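You operate a simulated robot arm through the tools that you are given. There is no shell and no other tool. Be economical: measure what you need, move in short steps, check, and stop when the job is done.

Carry out the task below with a simulated two-armed robot. There is one attempt and no reset: what you move stays moved.

JOB
Rinse both soapy propellers in the white tray and stand them on the peg rack.

Only the result counts: the job must be done as asked and must still hold three seconds after the hand-in. Knocking over, shifting, dropping, spilling or breaking anything else fails it.

ROBOT AND FRAMES
Two 7-joint arms with fingered hands on one trunk, hanging from a carriage that runs on a rail from [-1.743, 0.001] to [0.237, 0] (x, y) and turns from -344 to 344 degrees about z. Base frame: it is fixed where the carriage stands at the start and does not move with it; the origin is on the floor, on the carriage's upright axis, x ahead of it, y to its left, z up; the surface under the hand at the start is at about z = 0.86. Readings come in m, degrees, newtons and seconds.
The left shoulder is at the start at [0.04, 0.177, 1.178], the right one opposite. With the tool pointing down near the work surface each hand reaches from about 0.42 to 0.86 m from the robot's upright axis, wherever it stands, measured 20 degrees to its own side. Places, roughly: far left peg [1, -0.1, 0.9]; middle left peg [1, -0.2, 0.9]. Payload 4 kg a hand.
The TCP of each hand is the grasp point between the finger pads, 0.03 m short of the fingertips. In the tool frame z runs along the fingers and y along their closing line. Largest opening 0.104 m; the body of the gripper starts 0.035 m behind the TCP. The gripper is a hand of 4 fingers: y runs from the thumb to the fingers, the wrist lies at [-0.015, -0.104, -0.178] in the tool frame, and closing takes about 1.5 s.
Orientation is told as [roll, pitch, yaw] about the base's x, y, z axes, in that order, counted from this pose: with the fingers straight down and the wrist toward the robot, the tool's x, y and z point along [0, 1, 0], [1, 0, 0] and [0, 0, -1] of the base frame.

CONTROLS
- The arms move only by the tool send_rows. It takes "left_plan", "right_plan" or both (then of equal length, played together; a hand with none holds still); each is a list of rows, each a list of 2 entries, a list of its own where there are three numbers: the turn, a rotation vector about the tool's x, y, z in units of 5 degrees (1.0 is 5 degrees), then the shift along the tool's x, y, z in units of 20 mm (1.0 is 20 mm). In form: [[[rx, ry, rz], [tx, ty, tz]], ...]. A call has 1 to 12 rows; each row shifts and turns the commanded pose from where the row before left it, along the tool's axes as they then stand. "left_jaw" and "right_jaw" are, for a hand that has rows, the opening in per cent of the stroke, from 0 (shut) to 100 (fully open), set as the call begins (left out, the last holds). A call with a number of a shift or a turn outside -1 to 1 is refused whole. A row lasts 0.2 s, in which the tool goes at most 0.05 m and 8.6 degrees; a call with a longer step from one row to the next is refused whole, and so is a gripper value outside its range. A pose out of reach is approached as far as the arm can. The call stops where the force on the tool passes 40 N (or 10 N more than at its start, if that is more) or the arm is blocked; 0.2 s more then pass. Each finger travels about 0.153 m/s and halts on what it meets, pressing with about 31 N; the grip force reading is that of the motor and also rises with nothing between the fingers. The clock runs only during rows and for 0.2 s after the last one: add rows that do not move to give the fingers time. The reply holds the time, the measured pose of the TCP, the force on the tool along the base axes, the opening and the grip force, in the units named above and with some noise, with the torque about the TCP (base axes, N m) and any sound that the robot's microphone picked up, and new pictures: "views" is both (left out), scene, wrist or none (wrist: the cameras of the hands that moved).
- Cameras (640 x 400 px; columns grow to the right, rows downward): "scene" is now at [0.2357, -0.014, 1.4687]; the picture's right is [-0.18, -0.98, 0.00], its down [-0.74, 0.13, -0.66] and it looks along [0.65, -0.12, -0.75] (base axes); focal length 253 px, centre (320, 200). "left" rides on the left gripper at [-0.061, -0.092, -0.13] in its tool frame; the picture's right is [-0.81, -0.28, 0.52], its down [0.53, -0.71, 0.46] and it looks along [0.24, 0.64, 0.72] (tool axes); focal length 275 px, centre (320, 200). "right" rides on the right gripper at [0.061, -0.092, -0.13] in its tool frame; the picture's right is [-0.81, 0.27, -0.52], its down [-0.53, -0.71, 0.46] and it looks along [-0.24, 0.64, 0.72] (tool axes); focal length 275 px, centre (320, 200). There is no depth. A picture from a camera that has moved, and an enlarged one, comes with that camera's place and axes in the base frame and with its lens.
- move_column(by): slides the trunk up (or, below 0, down) by that many m; the arms and the scene camera ride with it, the base frame stays. It gives what a move gives, with no picture.
- drive_base(legs): drives the robot by 1 to 6 legs, each [ahead, left, turn to the left] in m, m and degrees, along the robot's own axes; the way and the turn of a leg run together, so that a leg with both is an arc; at most 1.5 m and 180 degrees a leg. The arms and the cameras ride along, it lands a little off, and it stops where it bumps. It keeps to its track: a leg is cut to what the track allows. It gives what a move gives, and a new picture of the scene camera.
- move_fingers(index, middle, ring, thumb_bend, thumb_turn, hand): sets how far each is bent, from 0 (flat) to 1 (curled in); at 0.3 the hand is open as for a grip, at 0.7 the pads meet at the TCP. One left out holds its place. A second passes; each finger stops where it meets its share of the squeeze, and holds until it gets a number again. A gripper value or a shape takes the hand back. It gives what a move gives, with no picture; readings hold the bend of each and the force on the fingers (four entries, about 0 where the hand has none), thumb and palm. thumb_turn goes from beside the hand (0) to across from the fingers (1), as for a grip.
- set_grasp(shape, hand): the hand has 4 fingers and takes this shape, open, in about a second: jaw (thumb against the fingers, like two jaws); tri (thumb and two fingers); tip (a fingertip pinch); poke (one finger out to press); point (the index stretched); flat (the hand flat); cup (the hand cupped); fist (a fist). The gripper value then closes the fingers along that shape, each until it touches; the sizes above hold for jaw. It gives what a move gives, with no picture.
- aim_head(pan, tilt): turns the head with the scene camera to pan (to the left, within 86 degrees either way) and tilt (down, from -29 to 69), counted from straight ahead of the robot. It gives what a move gives, and a new picture of the scene camera.
- enlarge(camera, box): a new picture of the part [left, top, right, bottom] of that camera's present view, enlarged. The clock stands still meanwhile.
- hand_in(): hands the job in; it is judged then, once.

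Go step by step. Nothing tells you exact positions but the pictures and the camera data: compare them with the known pose of the tool, close in by small moves and look again before you grip or let go. The budget is 120 turns and 260 pictures, counting those below and the enlarged ones. Unless the task says otherwise, let go and move clear before handing in, and close with one line.

The tools are called as a command line: name --argument value ..., lists and objects as JSON in quotes. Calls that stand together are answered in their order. send_rows: Moves the arms, as the interface text tells. Its arguments: {"type":"object","properties":{"left_plan":{"type":"array"},"left_jaw":{"type":"number"},"right_plan":{"type":"array"},"right_jaw":{"type":"number"},"views":{"type":"string","enum":["both","scene","wrist","none"]}},"required":[]} The other tools are called the same way: move_column (by) slides the trunk up or down; set_grasp (shape, hand) gives the hand a shape; move_fingers (index, middle, ring, thumb_bend, thumb_turn, hand) moves the fingers one by one; drive_base (legs) drives the base; aim_head (pan, tilt) turns the head that bears the scene camera; enlarge (camera, box) takes an enlarged picture of a part of a camera's view; hand_in () hands the job in.

At the start:

```text
t: 0.0
left_tcp_pos: [0.5634, 0.2488, 1.1271]
left_ee_rot: [0.0, 0.0, 0.0]
left_ft_force: [0.5, 0.6, 0.1]
left_ft_torque: [-0.03, -0.01, -0.02]
left_gripper_width: 0.1038
left_grasp_force: 0.0
left_shape: jaw
left_bend: [0.3, 0.3, 0.3, 0.3, 0.98]
left_finger forces: [0.0, 0.1, 0.0, 0.0, 0.0, 0.0]
right_tcp_pos: [0.5672, -0.2884, 1.1431]
right_ee_rot: [0.0, 0.0, 0.0]
right_ft_force: [-1.0, -0.5, 0.1]
right_ft_torque: [0.0, -0.03, -0.01]
right_gripper_width: 0.1042
right_grasp_force: 0.0
right_shape: jaw
right_bend: [0.3, 0.3, 0.3, 0.3, 0.98]
right_finger forces: [0.0, 0.0, 0.1, 0.0, 0.0, 0.0]
trunk travel left (down, up): [-0.3, 0.463]
robot x, y, heading: [0.0003, -0.0017, -0.1]
head pan, tilt: [-10.2, 48.4]
```

scene: 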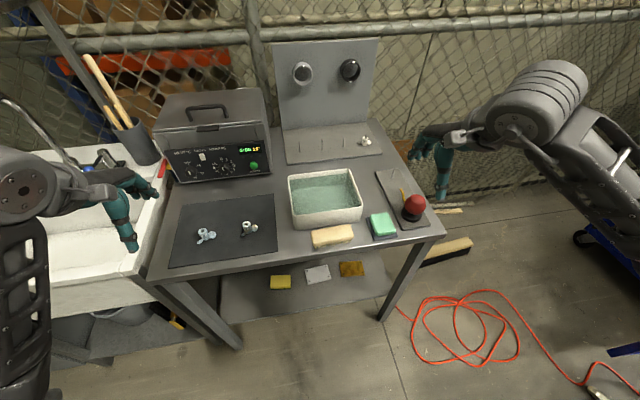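
right: 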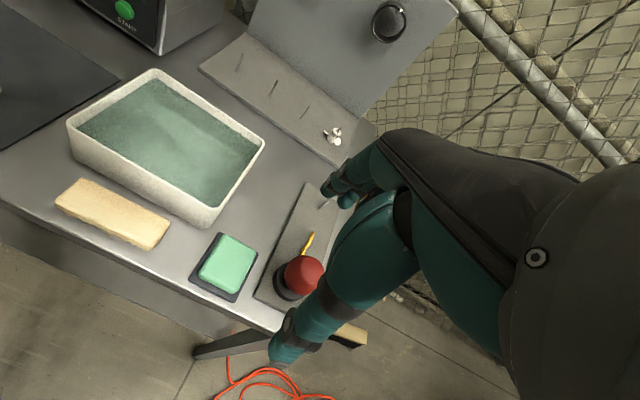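
left: 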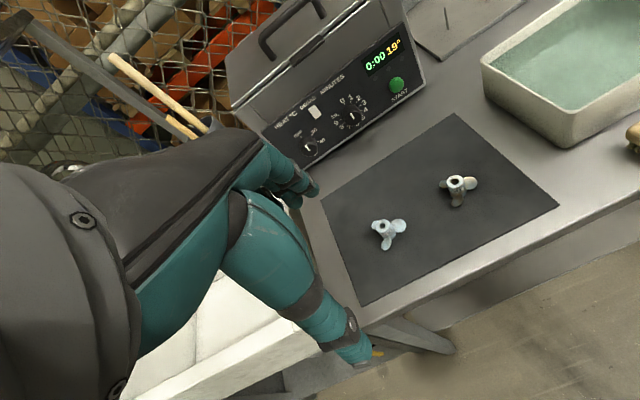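

I see two small propellers on a dark mat, a white tray with rinse water, and a peg rack at the back with one propeller already on it. I'll enlarge these areas to see details.

enlarge --camera "scene" --box '[160, 180, 290, 270]'

enlarge --camera "scene" --box '[270, 110, 400, 190]'

enlarge --camera "left" --box '[340, 150, 500, 260]'

enlarge --camera "right" --box '[200, 30, 380, 160]'

```text
4.44 times, centred on (225, 225) of scene
camera zoom: at [0.2357, -0.014, 1.4687], right [-0.18, -0.98, 0.0], down [-0.74, 0.13, -0.66], along [0.65, -0.12, -0.75], focal length 1125 px, centre (742, 89)
```

zoom: 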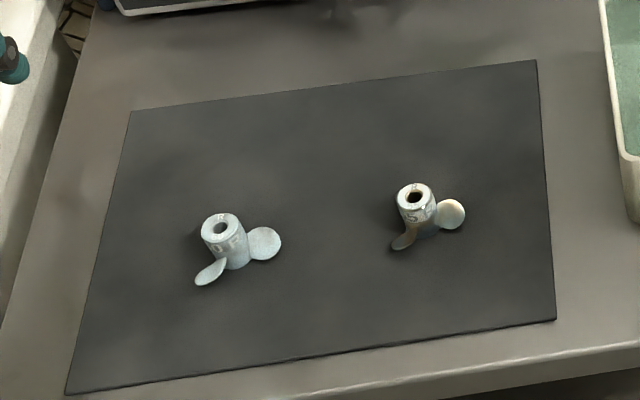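

```text
4.92 times, centred on (335, 150) of scene
camera zoom: at [0.2357, -0.014, 1.4687], right [-0.18, -0.98, 0.0], down [-0.74, 0.13, -0.66], along [0.65, -0.12, -0.75], focal length 1246 px, centre (246, 446)
```

zoom: 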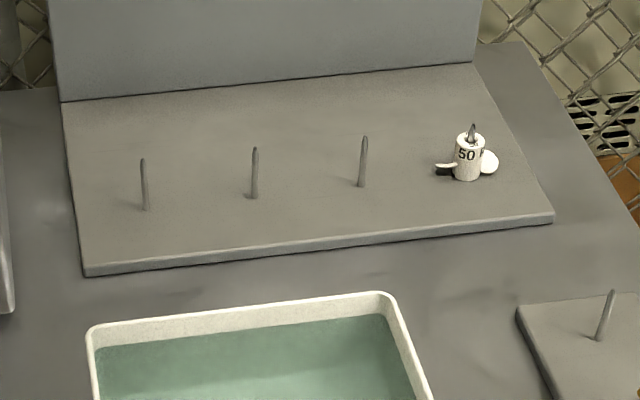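

```text
3.64 times, centred on (420, 205) of left
camera zoom: at [0.4714, 0.187, 1.2568], right [-0.28, -0.81, -0.52], down [-0.71, 0.53, -0.46], along [0.64, 0.24, -0.72], focal length 1001 px, centre (-44, 182)
```

zoom: 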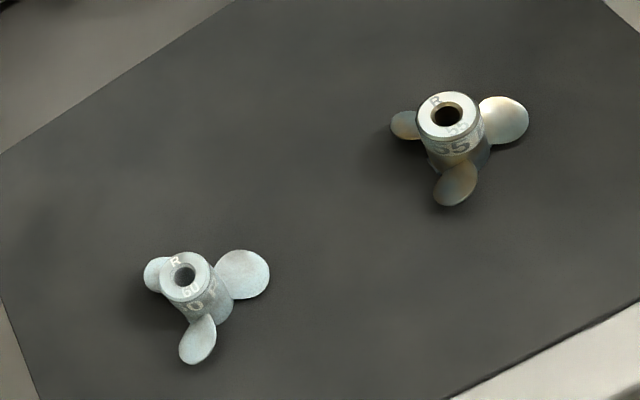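

```text
3.08 times, centred on (290, 95) of right
camera zoom: at [0.4773, -0.2274, 1.2726], right [0.27, -0.81, 0.52], down [-0.71, -0.53, -0.46], along [0.64, -0.24, -0.72], focal length 847 px, centre (412, 523)
```

zoom: 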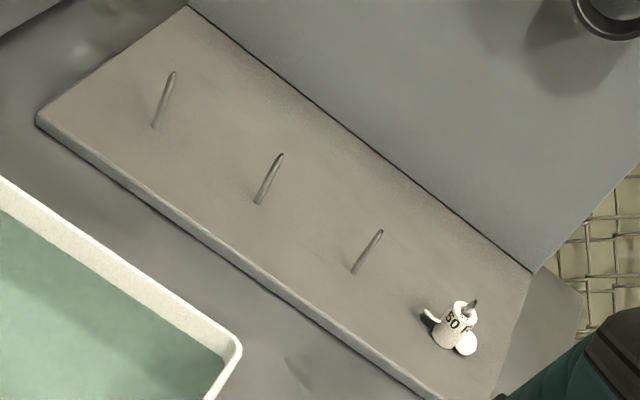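

Propellers are near (0.682, 0.230) and (0.686, 0.112) with hub tops at about z 0.89. The free pegs are near x=1.0, y=-0.077 and -0.16, and the tray is centred near (0.72, -0.115). I'll check which hand shape suits a 22 mm hub.

set_grasp --shape "tri" --hand "left"

send_rows --left_plan '[[[0, 0, 0], [0, 0, 0]], [[0, 0, 0], [0, 0, 0]], [[0, 0, 0], [0, 0, 0]], [[0, 0, 0], [0, 0, 0]], [[0, 0, 0], [0, 0, 0]]]' --left_jaw 30 --views "wrist"

enlarge --camera "left" --box '[160, 120, 480, 320]'

enlarge --camera "scene" --box '[370, 160, 450, 240]'

```text
t: 0.9
left_tcp_pos: [0.5649, 0.2475, 1.1273]
left_ee_rot: [0.0, 0.0, 0.0]
left_ft_force: [-0.4, -1.0, -0.6]
left_ft_torque: [-0.01, 0.02, 0.01]
left_gripper_width: 0.1038
left_grasp_force: 0.0
left_shape: tri
left_bend: [0.3, 0.3, 0.99, 0.3, 0.98]
left_finger forces: [0.1, 0.0, 0.0, 0.1, 0.0, 0.0]
right_tcp_pos: [0.5675, -0.2875, 1.1422]
right_ee_rot: [0.0, 0.0, 0.0]
right_ft_force: [-1.0, 0.1, 0.0]
right_ft_torque: [0.01, 0.02, 0.02]
right_gripper_width: 0.1035
right_grasp_force: 0.0
right_shape: jaw
right_bend: [0.3, 0.3, 0.3, 0.3, 0.98]
right_finger forces: [0.0, 0.1, 0.1, 0.1, 0.1, 0.0]
trunk travel left (down, up): [-0.3, 0.463]
robot x, y, heading: [-0.0031, -0.0011, 0.2]
head pan, tilt: [-10.2, 48.4]
```

```text
t: 2.1
left_tcp_pos: [0.5636, 0.2482, 1.1276]
left_ee_rot: [0.0, 0.0, 0.0]
left_ft_force: [-0.6, -0.1, 0.8]
left_ft_torque: [-0.01, -0.01, -0.02]
left_gripper_width: 0.0315
left_grasp_force: 0.0
left_shape: tri
left_bend: [0.74, 0.53, 0.99, 0.74, 1.0]
left_finger forces: [0.1, 0.0, 0.0, 0.0, 0.1, 0.1]
right_tcp_pos: [0.5681, -0.287, 1.1431]
right_ee_rot: [0.1, -0.1, 0.0]
right_ft_force: [-1.1, 0.3, 0.1]
right_ft_torque: [0.0, 0.01, -0.03]
right_gripper_width: 0.1036
right_grasp_force: 0.1
right_shape: jaw
right_bend: [0.3, 0.3, 0.3, 0.3, 0.98]
right_finger forces: [0.1, 0.1, 0.1, 0.0, 0.0, 0.0]
trunk travel left (down, up): [-0.3, 0.463]
robot x, y, heading: [0.0039, -0.0012, -0.3]
head pan, tilt: [-10.2, 48.4]
camera left: at [0.4714, 0.187, 1.2568], right [-0.28, -0.81, -0.52], down [-0.71, 0.53, -0.46], along [0.64, 0.24, -0.72], focal length 275 px, centre (320, 200)
```

left: 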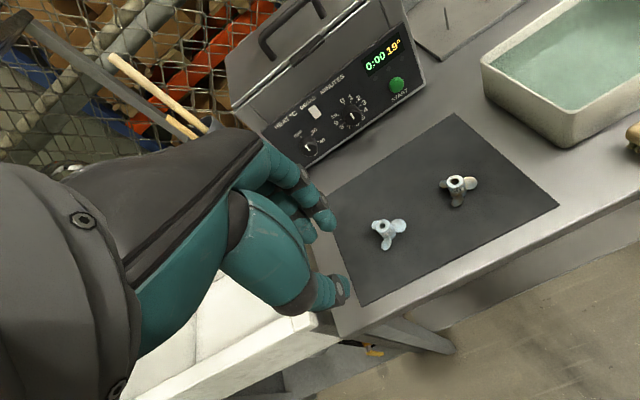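

```text
2.00 times, centred on (320, 220) of left
camera zoom: at [0.4714, 0.187, 1.2568], right [-0.28, -0.81, -0.52], down [-0.71, 0.53, -0.46], along [0.64, 0.24, -0.72], focal length 551 px, centre (320, 160)
```

zoom: 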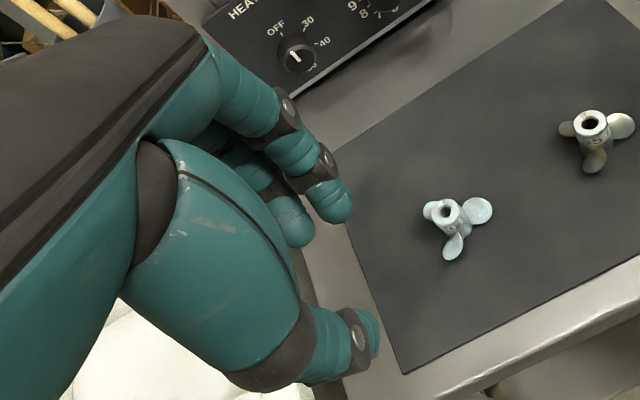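

```text
5.00 times, centred on (410, 200) of scene
camera zoom: at [0.2357, -0.014, 1.4687], right [-0.18, -0.98, 0.0], down [-0.74, 0.13, -0.66], along [0.65, -0.12, -0.75], focal length 1265 px, centre (-130, 200)
```

zoom: 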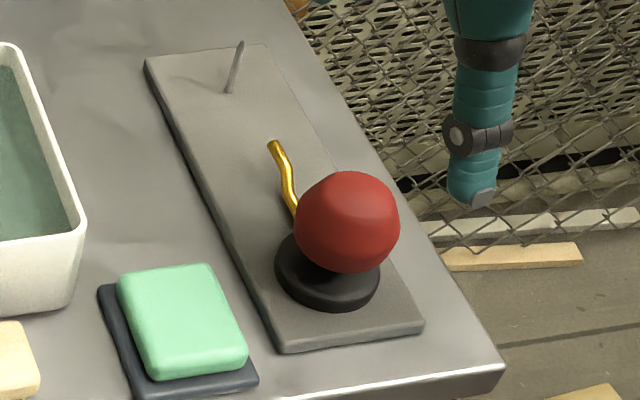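

The station on the right is a separate air blower; it isn't part of this job. I'll try a thumb–middle pinch with the other fingers curled away.

set_grasp --shape "tip" --hand "left"

send_rows --left_plan '[[[0, 0, 0], [0, 0, 0]], [[0, 0, 0], [0, 0, 0]], [[0, 0, 0], [0, 0, 0]], [[0, 0, 0], [0, 0, 0]], [[0, 0, 0], [0, 0, 0]], [[0, 0, 0], [0, 0, 0]], [[0, 0, 0], [0, 0, 0]], [[0, 0, 0], [0, 0, 0]]]' --left_jaw 20 --views "none"

enlarge --camera "left" --box '[160, 120, 480, 320]'

set_grasp --shape "jaw" --hand "left"

move_fingers --hand "left" --index 1 --ring 1 --middle 0.6 --thumb_bend 0.6

enlarge --camera "left" --box '[160, 120, 480, 320]'

```text
t: 3.0
left_tcp_pos: [0.5639, 0.2488, 1.1277]
left_ee_rot: [0.1, 0.0, 0.0]
left_ft_force: [0.5, -0.1, -0.7]
left_ft_torque: [0.0, -0.03, -0.01]
left_gripper_width: 0.1037
left_grasp_force: 0.0
left_shape: tip
left_bend: [0.3, 0.98, 0.99, 0.3, 0.98]
left_finger forces: [0.1, 0.0, 0.0, 0.1, 0.1, 0.0]
right_tcp_pos: [0.5674, -0.2889, 1.1431]
right_ee_rot: [0.1, 0.0, 0.1]
right_ft_force: [0.5, 0.0, 0.2]
right_ft_torque: [-0.02, -0.01, 0.02]
right_gripper_width: 0.1034
right_grasp_force: 0.1
right_shape: jaw
right_bend: [0.3, 0.3, 0.3, 0.3, 0.98]
right_finger forces: [0.0, 0.1, 0.0, 0.1, 0.0, 0.0]
trunk travel left (down, up): [-0.3, 0.463]
robot x, y, heading: [0.0029, 0.0018, -0.1]
head pan, tilt: [-10.2, 48.4]
```

```text
t: 4.8
left_tcp_pos: [0.5644, 0.2491, 1.1271]
left_ee_rot: [0.0, 0.1, 0.0]
left_ft_force: [0.5, -1.0, -0.2]
left_ft_torque: [-0.03, 0.0, 0.04]
left_gripper_width: 0.0214
left_grasp_force: 0.0
left_shape: tip
left_bend: [0.72, 0.98, 0.99, 0.74, 1.0]
left_finger forces: [0.1, 0.0, 0.1, 0.0, 0.1, 0.0]
right_tcp_pos: [0.5676, -0.2874, 1.1432]
right_ee_rot: [-0.1, 0.0, 0.0]
right_ft_force: [0.3, 0.3, 0.4]
right_ft_torque: [-0.01, 0.0, -0.03]
right_gripper_width: 0.1035
right_grasp_force: 0.1
right_shape: jaw
right_bend: [0.3, 0.3, 0.3, 0.3, 0.98]
right_finger forces: [0.0, 0.0, 0.0, 0.0, 0.1, 0.0]
trunk travel left (down, up): [-0.3, 0.463]
robot x, y, heading: [-0.0025, -0.002, -0.2]
head pan, tilt: [-10.2, 48.4]
```

```text
2.00 times, centred on (320, 220) of left
camera zoom: at [0.4714, 0.187, 1.2568], right [-0.28, -0.81, -0.52], down [-0.71, 0.53, -0.46], along [0.64, 0.24, -0.72], focal length 551 px, centre (320, 160)
```

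zoom: 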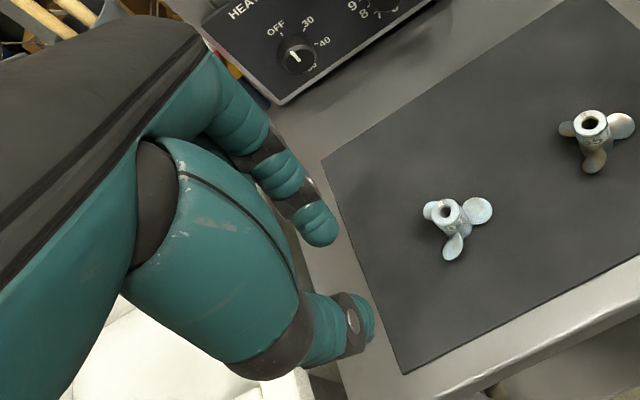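

```text
t: 5.7
left_tcp_pos: [0.5641, 0.2478, 1.1269]
left_ee_rot: [0.0, 0.0, 0.0]
left_ft_force: [-0.6, 0.5, 0.6]
left_ft_torque: [0.01, 0.0, 0.0]
left_gripper_width: 0.1037
left_grasp_force: 0.0
left_shape: jaw
left_bend: [0.3, 0.3, 0.3, 0.3, 0.98]
left_finger forces: [0.0, 0.0, 0.1, 0.0, 0.1, 0.0]
right_tcp_pos: [0.5676, -0.288, 1.1428]
right_ee_rot: [-0.1, 0.0, 0.0]
right_ft_force: [0.6, 0.0, -0.9]
right_ft_torque: [0.0, 0.03, 0.0]
right_gripper_width: 0.1036
right_grasp_force: 0.1
right_shape: jaw
right_bend: [0.3, 0.3, 0.3, 0.3, 0.98]
right_finger forces: [0.1, 0.1, 0.0, 0.0, 0.0, 0.0]
trunk travel left (down, up): [-0.3, 0.463]
robot x, y, heading: [-0.0027, -0.0013, -0.0]
head pan, tilt: [-10.2, 48.4]
```

```text
t: 6.7
left_tcp_pos: [0.5635, 0.2467, 1.1281]
left_ee_rot: [-0.1, -0.1, 0.0]
left_ft_force: [-0.6, 0.3, -0.2]
left_ft_torque: [0.01, -0.01, 0.01]
left_gripper_width: 0.0511
left_grasp_force: 0.0
left_shape: fingers
left_bend: [1.0, 0.6, 1.0, 0.6, 0.98]
left_finger forces: [0.1, 0.1, 0.2, 0.0, 0.0, 0.0]
right_tcp_pos: [0.5666, -0.2875, 1.1427]
right_ee_rot: [0.0, 0.0, 0.0]
right_ft_force: [-0.5, 0.7, 0.6]
right_ft_torque: [-0.01, 0.0, 0.0]
right_gripper_width: 0.1036
right_grasp_force: 0.0
right_shape: jaw
right_bend: [0.3, 0.3, 0.3, 0.3, 0.98]
right_finger forces: [0.0, 0.1, 0.0, 0.0, 0.0, 0.1]
trunk travel left (down, up): [-0.3, 0.463]
robot x, y, heading: [-0.002, 0.001, -0.2]
head pan, tilt: [-10.2, 48.4]
```

```text
2.00 times, centred on (320, 220) of left
camera zoom: at [0.4714, 0.187, 1.2568], right [-0.28, -0.81, -0.52], down [-0.71, 0.53, -0.46], along [0.64, 0.24, -0.72], focal length 551 px, centre (320, 160)
```

zoom: 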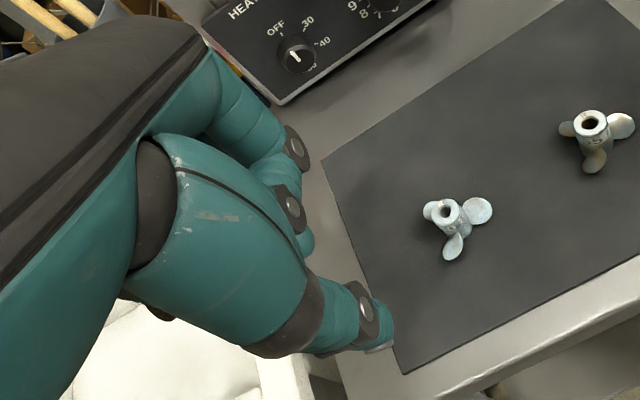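

The tip pinch closes right at the TCP and is visible to the camera, so I'll use it. Now moving above the left propeller with the tip pinch open.

set_grasp --shape "tip" --hand "left"

send_rows --left_plan '[[[0, 0, 0], [-0.112, 0.74, 0.8]], [[0, 0, 0], [-0.112, 0.74, 0.8]], [[0, 0, 0], [-0.112, 0.74, 0.8]], [[0, 0, 0], [-0.112, 0.74, 0.8]], [[0, 0, 0], [-0.112, 0.74, 0.8]], [[0, 0, 0], [-0.112, 0.74, 0.8]], [[0, 0, 0], [-0.112, 0.74, 0.8]], [[0, 0, 0], [-0.112, 0.74, 0.8]], [[0, 0, 0], [0, 0, 0]]]' --left_jaw 55 --views "both"

enlarge --camera "left" --box '[240, 180, 480, 330]'

```text
t: 7.6
left_tcp_pos: [0.5637, 0.2462, 1.1268]
left_ee_rot: [-0.1, 0.0, 0.0]
left_ft_force: [-0.4, 0.9, 0.2]
left_ft_torque: [-0.02, -0.01, 0.0]
left_gripper_width: 0.1034
left_grasp_force: 0.2
left_shape: tip
left_bend: [0.3, 0.98, 0.99, 0.3, 0.98]
left_finger forces: [0.0, 0.1, 0.1, 0.0, 0.1, 0.0]
right_tcp_pos: [0.5679, -0.2872, 1.1429]
right_ee_rot: [0.0, -0.1, 0.0]
right_ft_force: [0.0, -0.6, -0.3]
right_ft_torque: [0.03, 0.02, 0.01]
right_gripper_width: 0.104
right_grasp_force: 0.1
right_shape: jaw
right_bend: [0.3, 0.3, 0.3, 0.3, 0.98]
right_finger forces: [0.0, 0.0, 0.0, 0.1, 0.0, 0.0]
trunk travel left (down, up): [-0.3, 0.463]
robot x, y, heading: [0.0046, -0.0029, 0.1]
head pan, tilt: [-10.2, 48.4]
```

```text
t: 9.6
left_tcp_pos: [0.6824, 0.2295, 0.9984]
left_ee_rot: [-0.1, 0.1, 0.0]
left_ft_force: [0.2, 0.2, -0.4]
left_ft_torque: [0.02, -0.02, 0.02]
left_gripper_width: 0.0575
left_grasp_force: 0.1
left_shape: tip
left_bend: [0.73, 0.98, 0.99, 0.67, 1.0]
left_finger forces: [0.1, 0.0, 0.0, 0.0, 0.0, 0.0]
right_tcp_pos: [0.5677, -0.2874, 1.1431]
right_ee_rot: [0.0, -0.1, 0.0]
right_ft_force: [0.3, 0.0, 0.1]
right_ft_torque: [0.03, 0.0, -0.03]
right_gripper_width: 0.1037
right_grasp_force: 0.0
right_shape: jaw
right_bend: [0.3, 0.3, 0.3, 0.3, 0.98]
right_finger forces: [0.1, 0.0, 0.0, 0.0, 0.0, 0.0]
trunk travel left (down, up): [-0.3, 0.463]
robot x, y, heading: [0.0006, -0.0032, -0.1]
head pan, tilt: [-10.2, 48.4]
camera scene: at [0.2357, -0.0139, 1.4687], right [-0.18, -0.98, 0.0], down [-0.74, 0.13, -0.66], along [0.65, -0.12, -0.75], focal length 253 px, centre (320, 200)
camera left: at [0.5899, 0.1692, 1.1285], right [-0.28, -0.81, -0.52], down [-0.71, 0.53, -0.46], along [0.64, 0.24, -0.72], focal length 275 px, centre (320, 200)
```

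scene: 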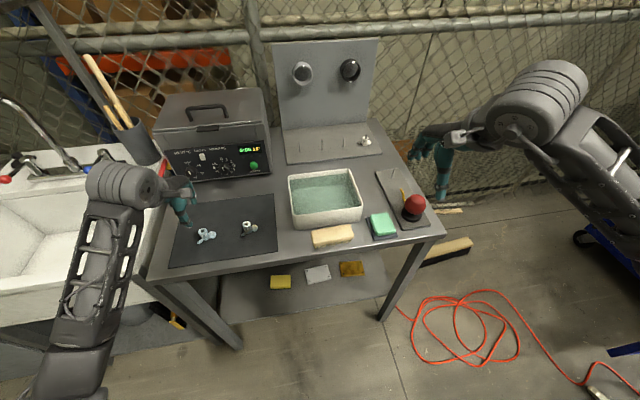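
left: 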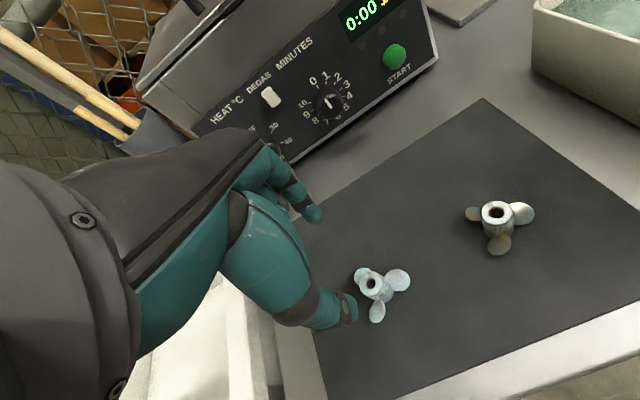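

```text
2.67 times, centred on (360, 255) of left
camera zoom: at [0.5899, 0.1692, 1.1285], right [-0.28, -0.81, -0.52], down [-0.71, 0.53, -0.46], along [0.64, 0.24, -0.72], focal length 734 px, centre (213, 53)
```

zoom: 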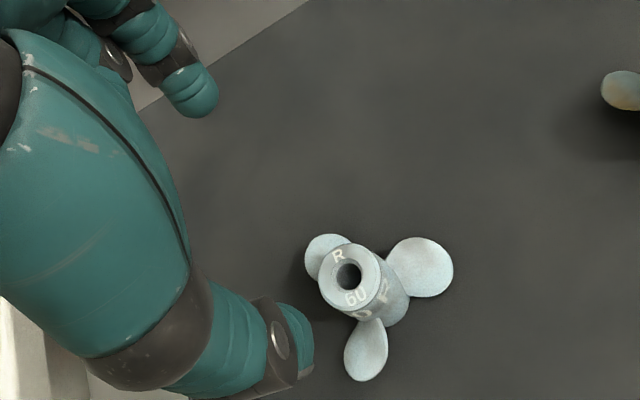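

The left hub's top is at (0.682, 0.2315, 0.890) and its blades are clear of the closing line. Descending part-way and looking again.

send_rows --left_plan '[[[0, 0, 0], [0.03, 0, 0.85]], [[0, 0, 0], [0.03, 0, 0.85]], [[0, 0, 0], [0.03, 0, 0.85]], [[0, 0, 0], [0.03, 0, 0.85]], [[0, 0, 0], [0, 0, 0.6]], [[0, 0, 0], [0, 0, 0]]]' --left_jaw 45 --views "none"

enlarge --camera "left" --box '[240, 180, 480, 330]'

enlarge --camera "scene" --box '[160, 170, 260, 250]'

```text
t: 11.0
left_tcp_pos: [0.6821, 0.2323, 0.9183]
left_ee_rot: [0.0, 0.0, 0.0]
left_ft_force: [1.0, -0.5, -1.0]
left_ft_torque: [0.02, -0.04, 0.0]
left_gripper_width: 0.0474
left_grasp_force: 0.2
left_shape: tip
left_bend: [0.73, 0.98, 0.99, 0.71, 1.0]
left_finger forces: [0.1, 0.0, 0.0, 0.0, 0.0, 0.0]
right_tcp_pos: [0.5672, -0.2889, 1.1427]
right_ee_rot: [0.0, 0.0, 0.0]
right_ft_force: [0.2, -0.7, 0.1]
right_ft_torque: [0.01, 0.01, -0.03]
right_gripper_width: 0.1037
right_grasp_force: 0.1
right_shape: jaw
right_bend: [0.3, 0.3, 0.3, 0.3, 0.98]
right_finger forces: [0.1, 0.1, 0.1, 0.1, 0.1, 0.1]
trunk travel left (down, up): [-0.3, 0.463]
robot x, y, heading: [0.0003, 0.0, 0.0]
head pan, tilt: [-10.2, 48.4]
```

```text
2.67 times, centred on (360, 255) of left
camera zoom: at [0.5891, 0.172, 1.0488], right [-0.27, -0.81, -0.52], down [-0.71, 0.53, -0.46], along [0.64, 0.24, -0.72], focal length 734 px, centre (213, 53)
```

zoom: 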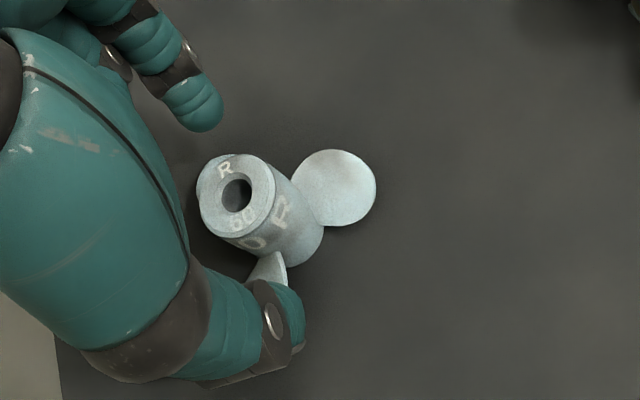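

```text
5.00 times, centred on (210, 210) of scene
camera zoom: at [0.2358, -0.014, 1.4687], right [-0.18, -0.98, 0.0], down [-0.74, 0.13, -0.66], along [0.65, -0.12, -0.75], focal length 1265 px, centre (870, 150)
```

zoom: 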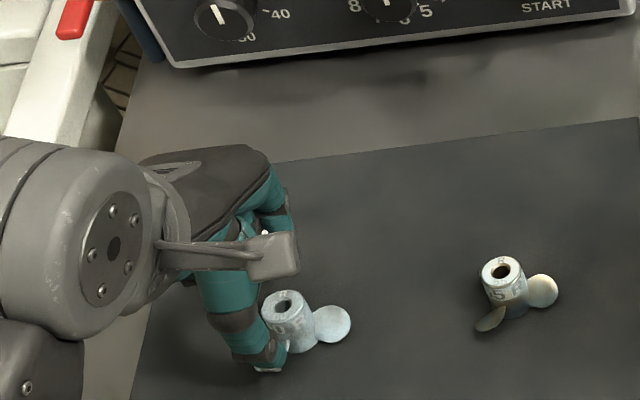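

The fingers straddle the hub, about 2 mm short in x. Correcting that, then lowering to TCP z≈0.905.

send_rows --left_plan '[[[0, 0, 0], [0, 0.1, 0.2]], [[0, 0, 0], [0, 0, 0.25]], [[0, 0, 0], [0, 0, 0.2]], [[0, 0, 0], [0, 0, 0]]]' --views "none"

enlarge --camera "left" --box '[240, 180, 480, 330]'

```text
t: 12.0
left_tcp_pos: [0.6833, 0.2319, 0.9055]
left_ee_rot: [0.0, 0.0, 0.1]
left_ft_force: [0.1, 0.6, -0.1]
left_ft_torque: [0.0, -0.03, 0.01]
left_gripper_width: 0.0471
left_grasp_force: 0.2
left_shape: tip
left_bend: [0.73, 0.98, 0.99, 0.71, 1.0]
left_finger forces: [0.1, 0.1, 0.1, 0.1, 0.1, 0.0]
right_tcp_pos: [0.5679, -0.289, 1.1423]
right_ee_rot: [0.0, 0.0, 0.0]
right_ft_force: [0.0, -0.8, 0.1]
right_ft_torque: [-0.01, 0.03, -0.02]
right_gripper_width: 0.1039
right_grasp_force: 0.0
right_shape: jaw
right_bend: [0.3, 0.3, 0.3, 0.3, 0.98]
right_finger forces: [0.0, 0.0, 0.1, 0.0, 0.0, 0.0]
trunk travel left (down, up): [-0.3, 0.463]
robot x, y, heading: [0.0022, -0.0012, 0.0]
head pan, tilt: [-10.2, 48.4]
```

```text
2.67 times, centred on (360, 255) of left
camera zoom: at [0.5917, 0.172, 1.0359], right [-0.28, -0.81, -0.52], down [-0.71, 0.53, -0.46], along [0.64, 0.24, -0.72], focal length 734 px, centre (213, 53)
```

zoom: 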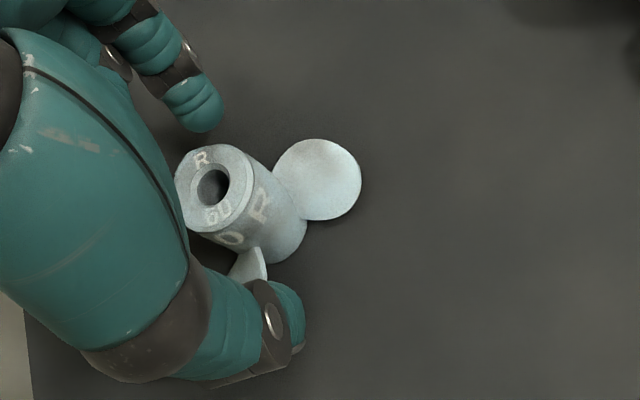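

Hub is centred between thumb and index, tips at about mid-hub. Closing.

send_rows --left_plan '[[[0, 0, 0], [0, 0, 0]], [[0, 0, 0], [0, 0, 0]], [[0, 0, 0], [0, 0, 0]], [[0, 0, 0], [0, 0, 0]], [[0, 0, 0], [0, 0, 0]], [[0, 0, 0], [0, 0, 0]], [[0, 0, 0], [0, 0, 0]], [[0, 0, 0], [0, 0, 0]]]' --left_jaw 0 --views "none"

enlarge --camera "left" --box '[240, 180, 480, 330]'

```text
t: 13.8
left_tcp_pos: [0.6835, 0.2329, 0.9058]
left_ee_rot: [0.0, 0.1, 0.0]
left_ft_force: [-0.2, 0.5, -0.4]
left_ft_torque: [-0.01, 0.02, -0.01]
left_gripper_width: 0.0159
left_grasp_force: 30.9
left_shape: tip
left_bend: [0.73, 1.0, 1.0, 0.73, 1.0]
left_finger forces: [30.2, 0.0, 0.0, 0.0, 27.0, 0.1]
right_tcp_pos: [0.5672, -0.2885, 1.1437]
right_ee_rot: [0.0, -0.1, 0.1]
right_ft_force: [1.5, -0.1, -0.9]
right_ft_torque: [-0.03, -0.01, 0.02]
right_gripper_width: 0.1037
right_grasp_force: 0.2
right_shape: jaw
right_bend: [0.3, 0.3, 0.3, 0.3, 0.98]
right_finger forces: [0.0, 0.0, 0.1, 0.0, 0.0, 0.0]
trunk travel left (down, up): [-0.3, 0.463]
robot x, y, heading: [-0.0023, -0.0017, 0.0]
head pan, tilt: [-10.2, 48.4]
```

```text
2.67 times, centred on (360, 255) of left
camera zoom: at [0.5917, 0.1721, 1.0359], right [-0.28, -0.81, -0.52], down [-0.71, 0.53, -0.46], along [0.64, 0.24, -0.72], focal length 734 px, centre (213, 53)
```

zoom: 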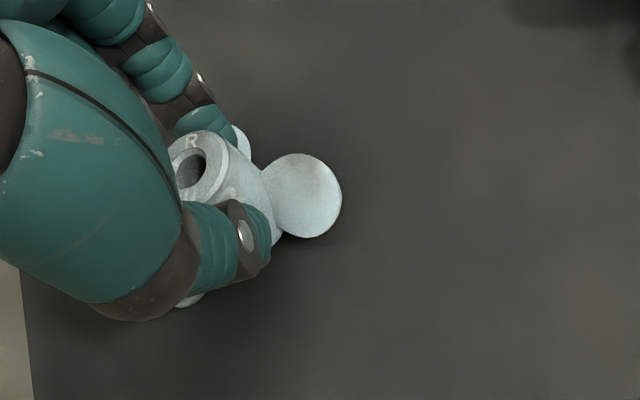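

Gripped with about 30 N, though the hub may have tilted slightly. Lifting to inspect it.

send_rows --left_plan '[[[0, 0, 0], [0, 0, -0.5]], [[0, 0, 0], [0, 0, -0.9]], [[0, 0, 0], [0, 0, -0.9]], [[0, 0, 0], [0, 0, -0.9]], [[0, 0, 0], [0, 0, -0.9]], [[0, 0, 0], [0, 0, -0.9]], [[0, 0, 0], [0, 0, -0.9]], [[0, 0, 0], [0, 0, 0]]]' --views "none"

enlarge --camera "left" --box '[240, 180, 480, 330]'

enlarge --camera "scene" --box '[160, 150, 260, 230]'

enlarge --camera "right" --box '[0, 0, 320, 200]'

```text
t: 15.6
left_tcp_pos: [0.6833, 0.2335, 1.0242]
left_ee_rot: [0.0, 0.0, 0.1]
left_ft_force: [-0.8, 0.2, -0.1]
left_ft_torque: [0.01, 0.0, -0.02]
left_gripper_width: 0.0162
left_grasp_force: 31.3
left_shape: tip
left_bend: [0.73, 1.0, 1.0, 0.73, 1.0]
left_finger forces: [30.9, 0.0, 0.0, 0.0, 27.0, 0.1]
right_tcp_pos: [0.5675, -0.2866, 1.1429]
right_ee_rot: [0.1, 0.0, 0.0]
right_ft_force: [0.2, -0.1, 0.0]
right_ft_torque: [0.0, 0.0, -0.01]
right_gripper_width: 0.1037
right_grasp_force: 0.1
right_shape: jaw
right_bend: [0.3, 0.3, 0.3, 0.3, 0.98]
right_finger forces: [0.0, 0.1, 0.0, 0.0, 0.0, 0.0]
trunk travel left (down, up): [-0.3, 0.463]
robot x, y, heading: [-0.0008, 0.0014, 0.3]
head pan, tilt: [-10.2, 48.4]
```

```text
2.67 times, centred on (360, 255) of left
camera zoom: at [0.5922, 0.172, 1.1539], right [-0.28, -0.81, -0.52], down [-0.71, 0.53, -0.46], along [0.64, 0.24, -0.72], focal length 734 px, centre (213, 53)
```

zoom: 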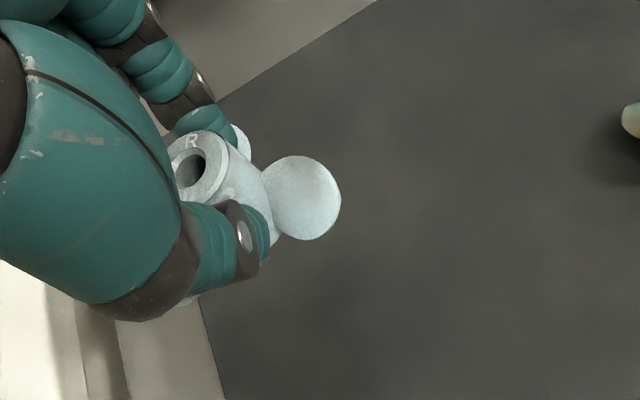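

```text
5.00 times, centred on (210, 190) of scene
camera zoom: at [0.2356, -0.014, 1.4687], right [-0.18, -0.98, 0.0], down [-0.74, 0.13, -0.66], along [0.65, -0.12, -0.75], focal length 1265 px, centre (870, 250)
```

zoom: 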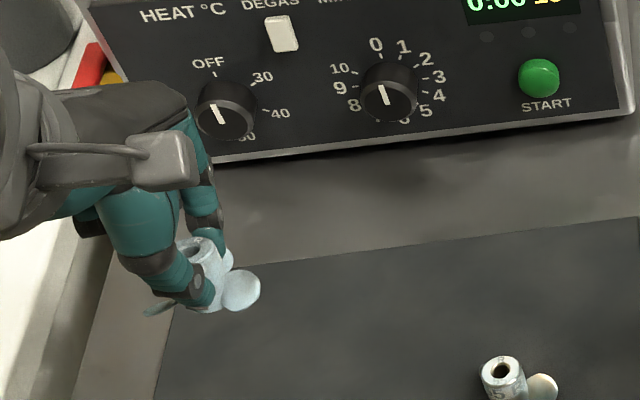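

```text
2.00 times, centred on (160, 100) of right
camera zoom: at [0.4771, -0.2275, 1.2726], right [0.28, -0.81, 0.52], down [-0.71, -0.53, -0.45], along [0.64, -0.24, -0.72], focal length 551 px, centre (640, 400)
```

zoom: 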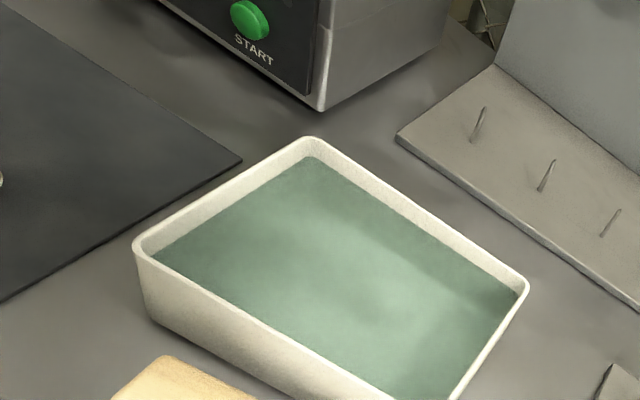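

enlarge --camera "scene" --box '[184, 190, 216, 216]'

enlarge --camera "left" --box '[290, 215, 380, 285]'

```text
15.38 times, centred on (200, 203) of scene
camera zoom: at [0.2356, -0.014, 1.4687], right [-0.18, -0.98, 0.0], down [-0.74, 0.13, -0.66], along [0.65, -0.12, -0.75], focal length 3893 px, centre (2166, 154)
```

zoom: 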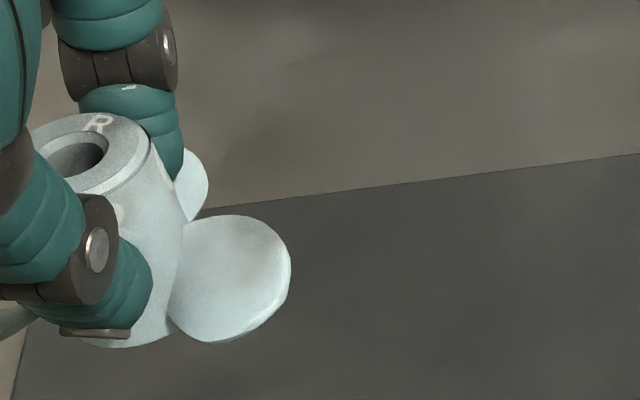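

```text
5.71 times, centred on (335, 250) of left
camera zoom: at [0.5922, 0.172, 1.1539], right [-0.28, -0.81, -0.52], down [-0.71, 0.53, -0.46], along [0.64, 0.24, -0.72], focal length 1573 px, centre (234, -86)
```

zoom: 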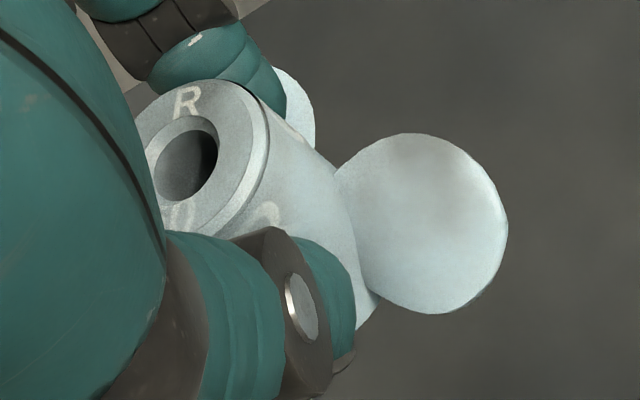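

enlarge --camera "scene" --box '[233, 212, 265, 238]'

enlarge --camera "left" --box '[430, 180, 520, 250]'

```text
15.38 times, centred on (249, 225) of scene
camera zoom: at [0.2356, -0.014, 1.4687], right [-0.18, -0.98, 0.0], down [-0.74, 0.13, -0.66], along [0.65, -0.12, -0.75], focal length 3893 px, centre (1412, -185)
```

zoom: 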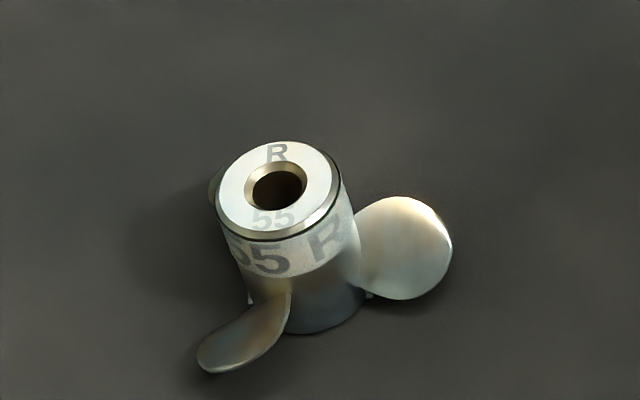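

```text
5.71 times, centred on (475, 215) of left
camera zoom: at [0.5922, 0.172, 1.1539], right [-0.28, -0.81, -0.52], down [-0.71, 0.53, -0.46], along [0.64, 0.24, -0.72], focal length 1573 px, centre (-566, 114)
```

zoom: 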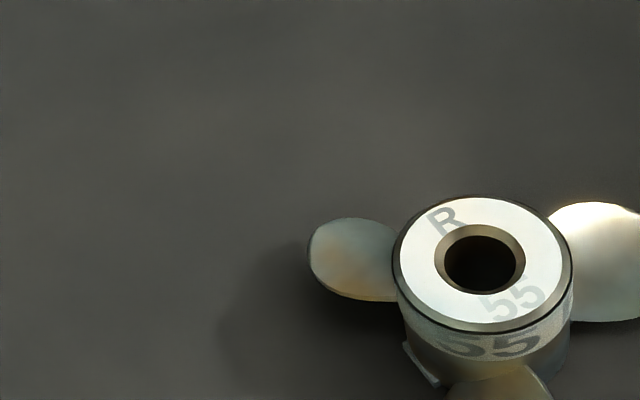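

The propeller is held, pivoted roughly 10° about the pinch axis, which I can correct later. Next I'll turn the base right 28° so the left hand ends up over the tray.

drive_base --legs '[[0, 0, -28]]'

enlarge --camera "left" --box '[0, 0, 640, 400]'

```text
t: 17.4
left_tcp_pos: [0.7135, -0.1192, 1.0235]
left_ee_rot: [0.0, -0.1, -28.3]
left_ft_force: [-0.1, 0.2, -0.2]
left_ft_torque: [-0.04, 0.01, 0.0]
left_gripper_width: 0.0157
left_grasp_force: 31.5
left_shape: tip
left_bend: [0.73, 1.0, 1.0, 0.73, 1.0]
left_finger forces: [30.7, 0.0, 0.0, 0.0, 26.9, 0.1]
right_tcp_pos: [0.3634, -0.5211, 1.1424]
right_ee_rot: [0.1, 0.0, -28.1]
right_ft_force: [0.6, -0.4, 0.2]
right_ft_torque: [0.02, -0.01, -0.01]
right_gripper_width: 0.1036
right_grasp_force: 0.0
right_shape: jaw
right_bend: [0.3, 0.3, 0.3, 0.3, 0.98]
right_finger forces: [0.1, 0.0, 0.0, 0.0, 0.1, 0.0]
trunk travel left (down, up): [-0.3, 0.463]
robot x, y, heading: [0.0008, -0.0013, -28.1]
head pan, tilt: [-10.2, 48.4]
camera scene: at [0.2009, -0.1247, 1.4687], right [-0.62, -0.78, 0.0], down [-0.59, 0.46, -0.66], along [0.52, -0.41, -0.75], focal length 253 px, centre (320, 200)
```

scene: 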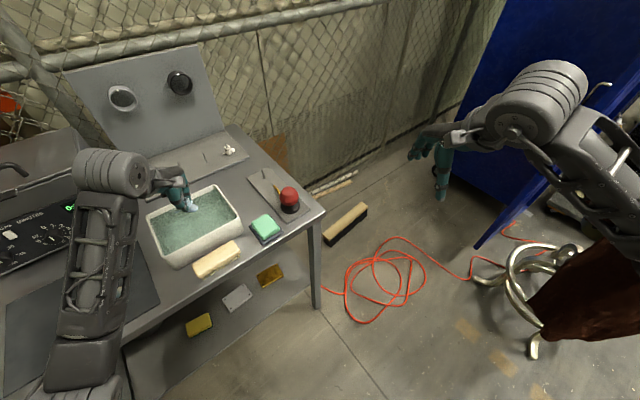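

```text
1.00 times, centred on (320, 200) of left (not enlarged: the box is as wide or as high as the picture)
camera zoom: at [0.6028, -0.1289, 1.1538], right [-0.63, -0.58, -0.52], down [-0.38, 0.81, -0.46], along [0.68, -0.09, -0.72], focal length 275 px, centre (320, 200)
```

zoom: 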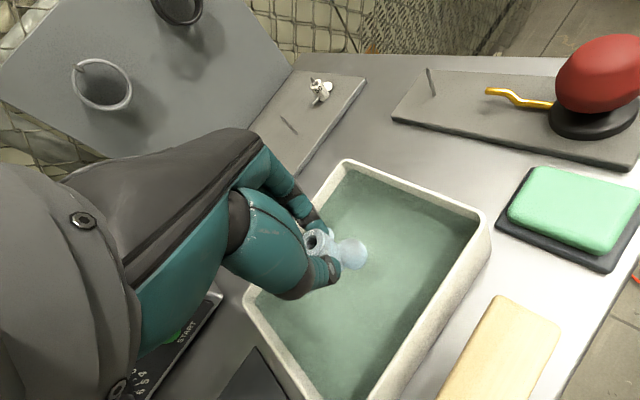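

The tray rim spans about x 0.665–0.826, y −0.218–−0.02, at z≈0.915, so its centre is about 3 cm further in +x. Shifting there and lowering just to the water.

send_rows --left_plan '[[[0, 0, 0], [0.35, 0.66, 0]], [[0, 0, 0], [0.36, 0.66, 0]], [[0, 0, 0], [0, 0, 0.9]], [[0, 0, 0], [0, 0, 0.9]], [[0, 0, 0], [0, 0, 0.9]], [[0, 0, 0], [0, 0, 0.9]], [[0, 0, 0], [0, 0, 0.6]], [[0, 0, 0], [0, 0, 0]]]' --views "wrist"

enlarge --camera "scene" --box '[130, 160, 260, 280]'

```text
t: 19.2
left_tcp_pos: [0.743, -0.1194, 0.9411]
left_ee_rot: [0.0, 0.0, -28.2]
left_ft_force: [0.6, 0.4, 0.3]
left_ft_torque: [-0.01, -0.02, -0.02]
left_gripper_width: 0.016
left_grasp_force: 30.9
left_shape: tip
left_bend: [0.73, 1.0, 1.0, 0.73, 1.0]
left_finger forces: [30.8, 0.1, 0.0, 0.0, 26.8, 0.0]
right_tcp_pos: [0.3628, -0.5227, 1.1442]
right_ee_rot: [0.0, -0.1, -28.2]
right_ft_force: [-0.1, 0.1, 0.7]
right_ft_torque: [0.02, 0.01, 0.03]
right_gripper_width: 0.1036
right_grasp_force: 0.2
right_shape: jaw
right_bend: [0.3, 0.3, 0.3, 0.3, 0.98]
right_finger forces: [0.0, 0.1, 0.1, 0.0, 0.0, 0.0]
trunk travel left (down, up): [-0.3, 0.463]
robot x, y, heading: [-0.0, 0.0001, -28.0]
head pan, tilt: [-10.2, 48.4]
camera left: at [0.6331, -0.1288, 1.0694], right [-0.63, -0.58, -0.52], down [-0.38, 0.81, -0.46], along [0.68, -0.09, -0.72], focal length 275 px, centre (320, 200)
```

left: 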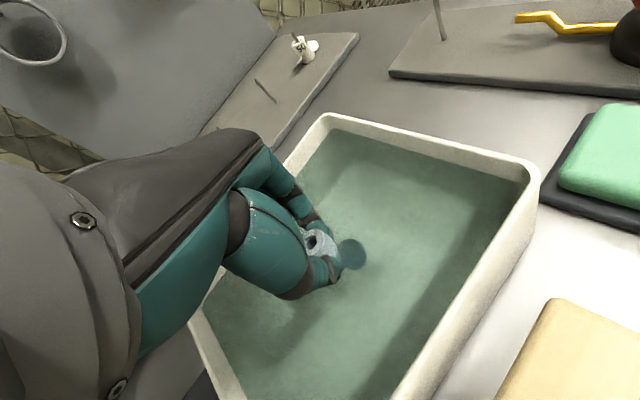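

```text
3.33 times, centred on (195, 220) of scene
camera zoom: at [0.201, -0.1245, 1.4687], right [-0.62, -0.78, 0.0], down [-0.59, 0.46, -0.66], along [0.52, -0.41, -0.75], focal length 844 px, centre (737, 133)
```

zoom: 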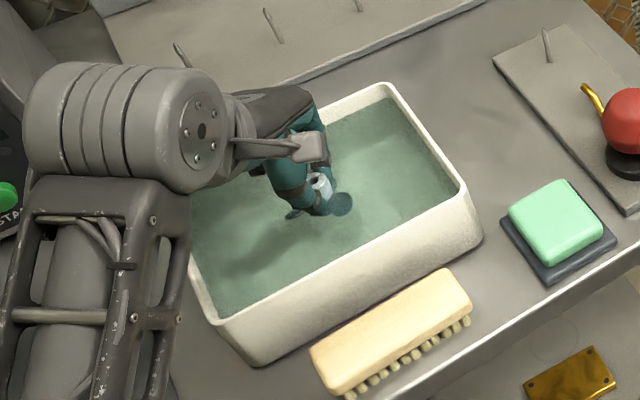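

Blades are under water but the hub top is not. Lowering another ~2 cm in small steps.

send_rows --left_plan '[[[0, 0, 0], [0, 0, 0.3]], [[0, 0, 0], [0, 0, 0.3]], [[0, 0, 0], [0, 0, 0.3]], [[0, 0, 0], [0, 0, 0.25]], [[0, 0, 0], [0, 0, 0]]]' --views "none"

enlarge --camera "left" --box '[240, 180, 400, 300]'

```text
t: 20.4
left_tcp_pos: [0.7437, -0.119, 0.9167]
left_ee_rot: [0.0, 0.0, -28.3]
left_ft_force: [-0.1, -0.2, 0.9]
left_ft_torque: [-0.03, 0.01, 0.02]
left_gripper_width: 0.0157
left_grasp_force: 30.8
left_shape: tip
left_bend: [0.73, 1.0, 1.0, 0.73, 1.0]
left_finger forces: [30.9, 0.0, 0.1, 0.1, 26.9, 0.1]
right_tcp_pos: [0.364, -0.5216, 1.142]
right_ee_rot: [-0.1, 0.0, -28.2]
right_ft_force: [0.4, 0.7, -0.9]
right_ft_torque: [-0.01, -0.01, -0.01]
right_gripper_width: 0.1034
right_grasp_force: 0.0
right_shape: jaw
right_bend: [0.3, 0.3, 0.3, 0.3, 0.98]
right_finger forces: [0.1, 0.0, 0.0, 0.1, 0.0, 0.1]
trunk travel left (down, up): [-0.3, 0.463]
robot x, y, heading: [0.0011, -0.0006, -28.1]
head pan, tilt: [-10.2, 48.4]
```

```text
3.33 times, centred on (320, 240) of left
camera zoom: at [0.633, -0.1289, 1.0465], right [-0.63, -0.58, -0.52], down [-0.38, 0.81, -0.46], along [0.68, -0.09, -0.72], focal length 918 px, centre (320, 67)
```

zoom: 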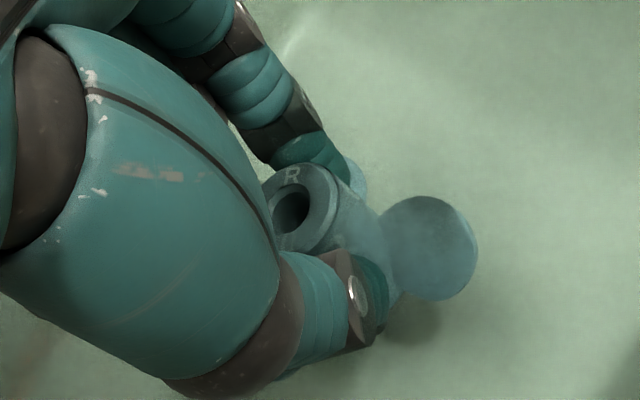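

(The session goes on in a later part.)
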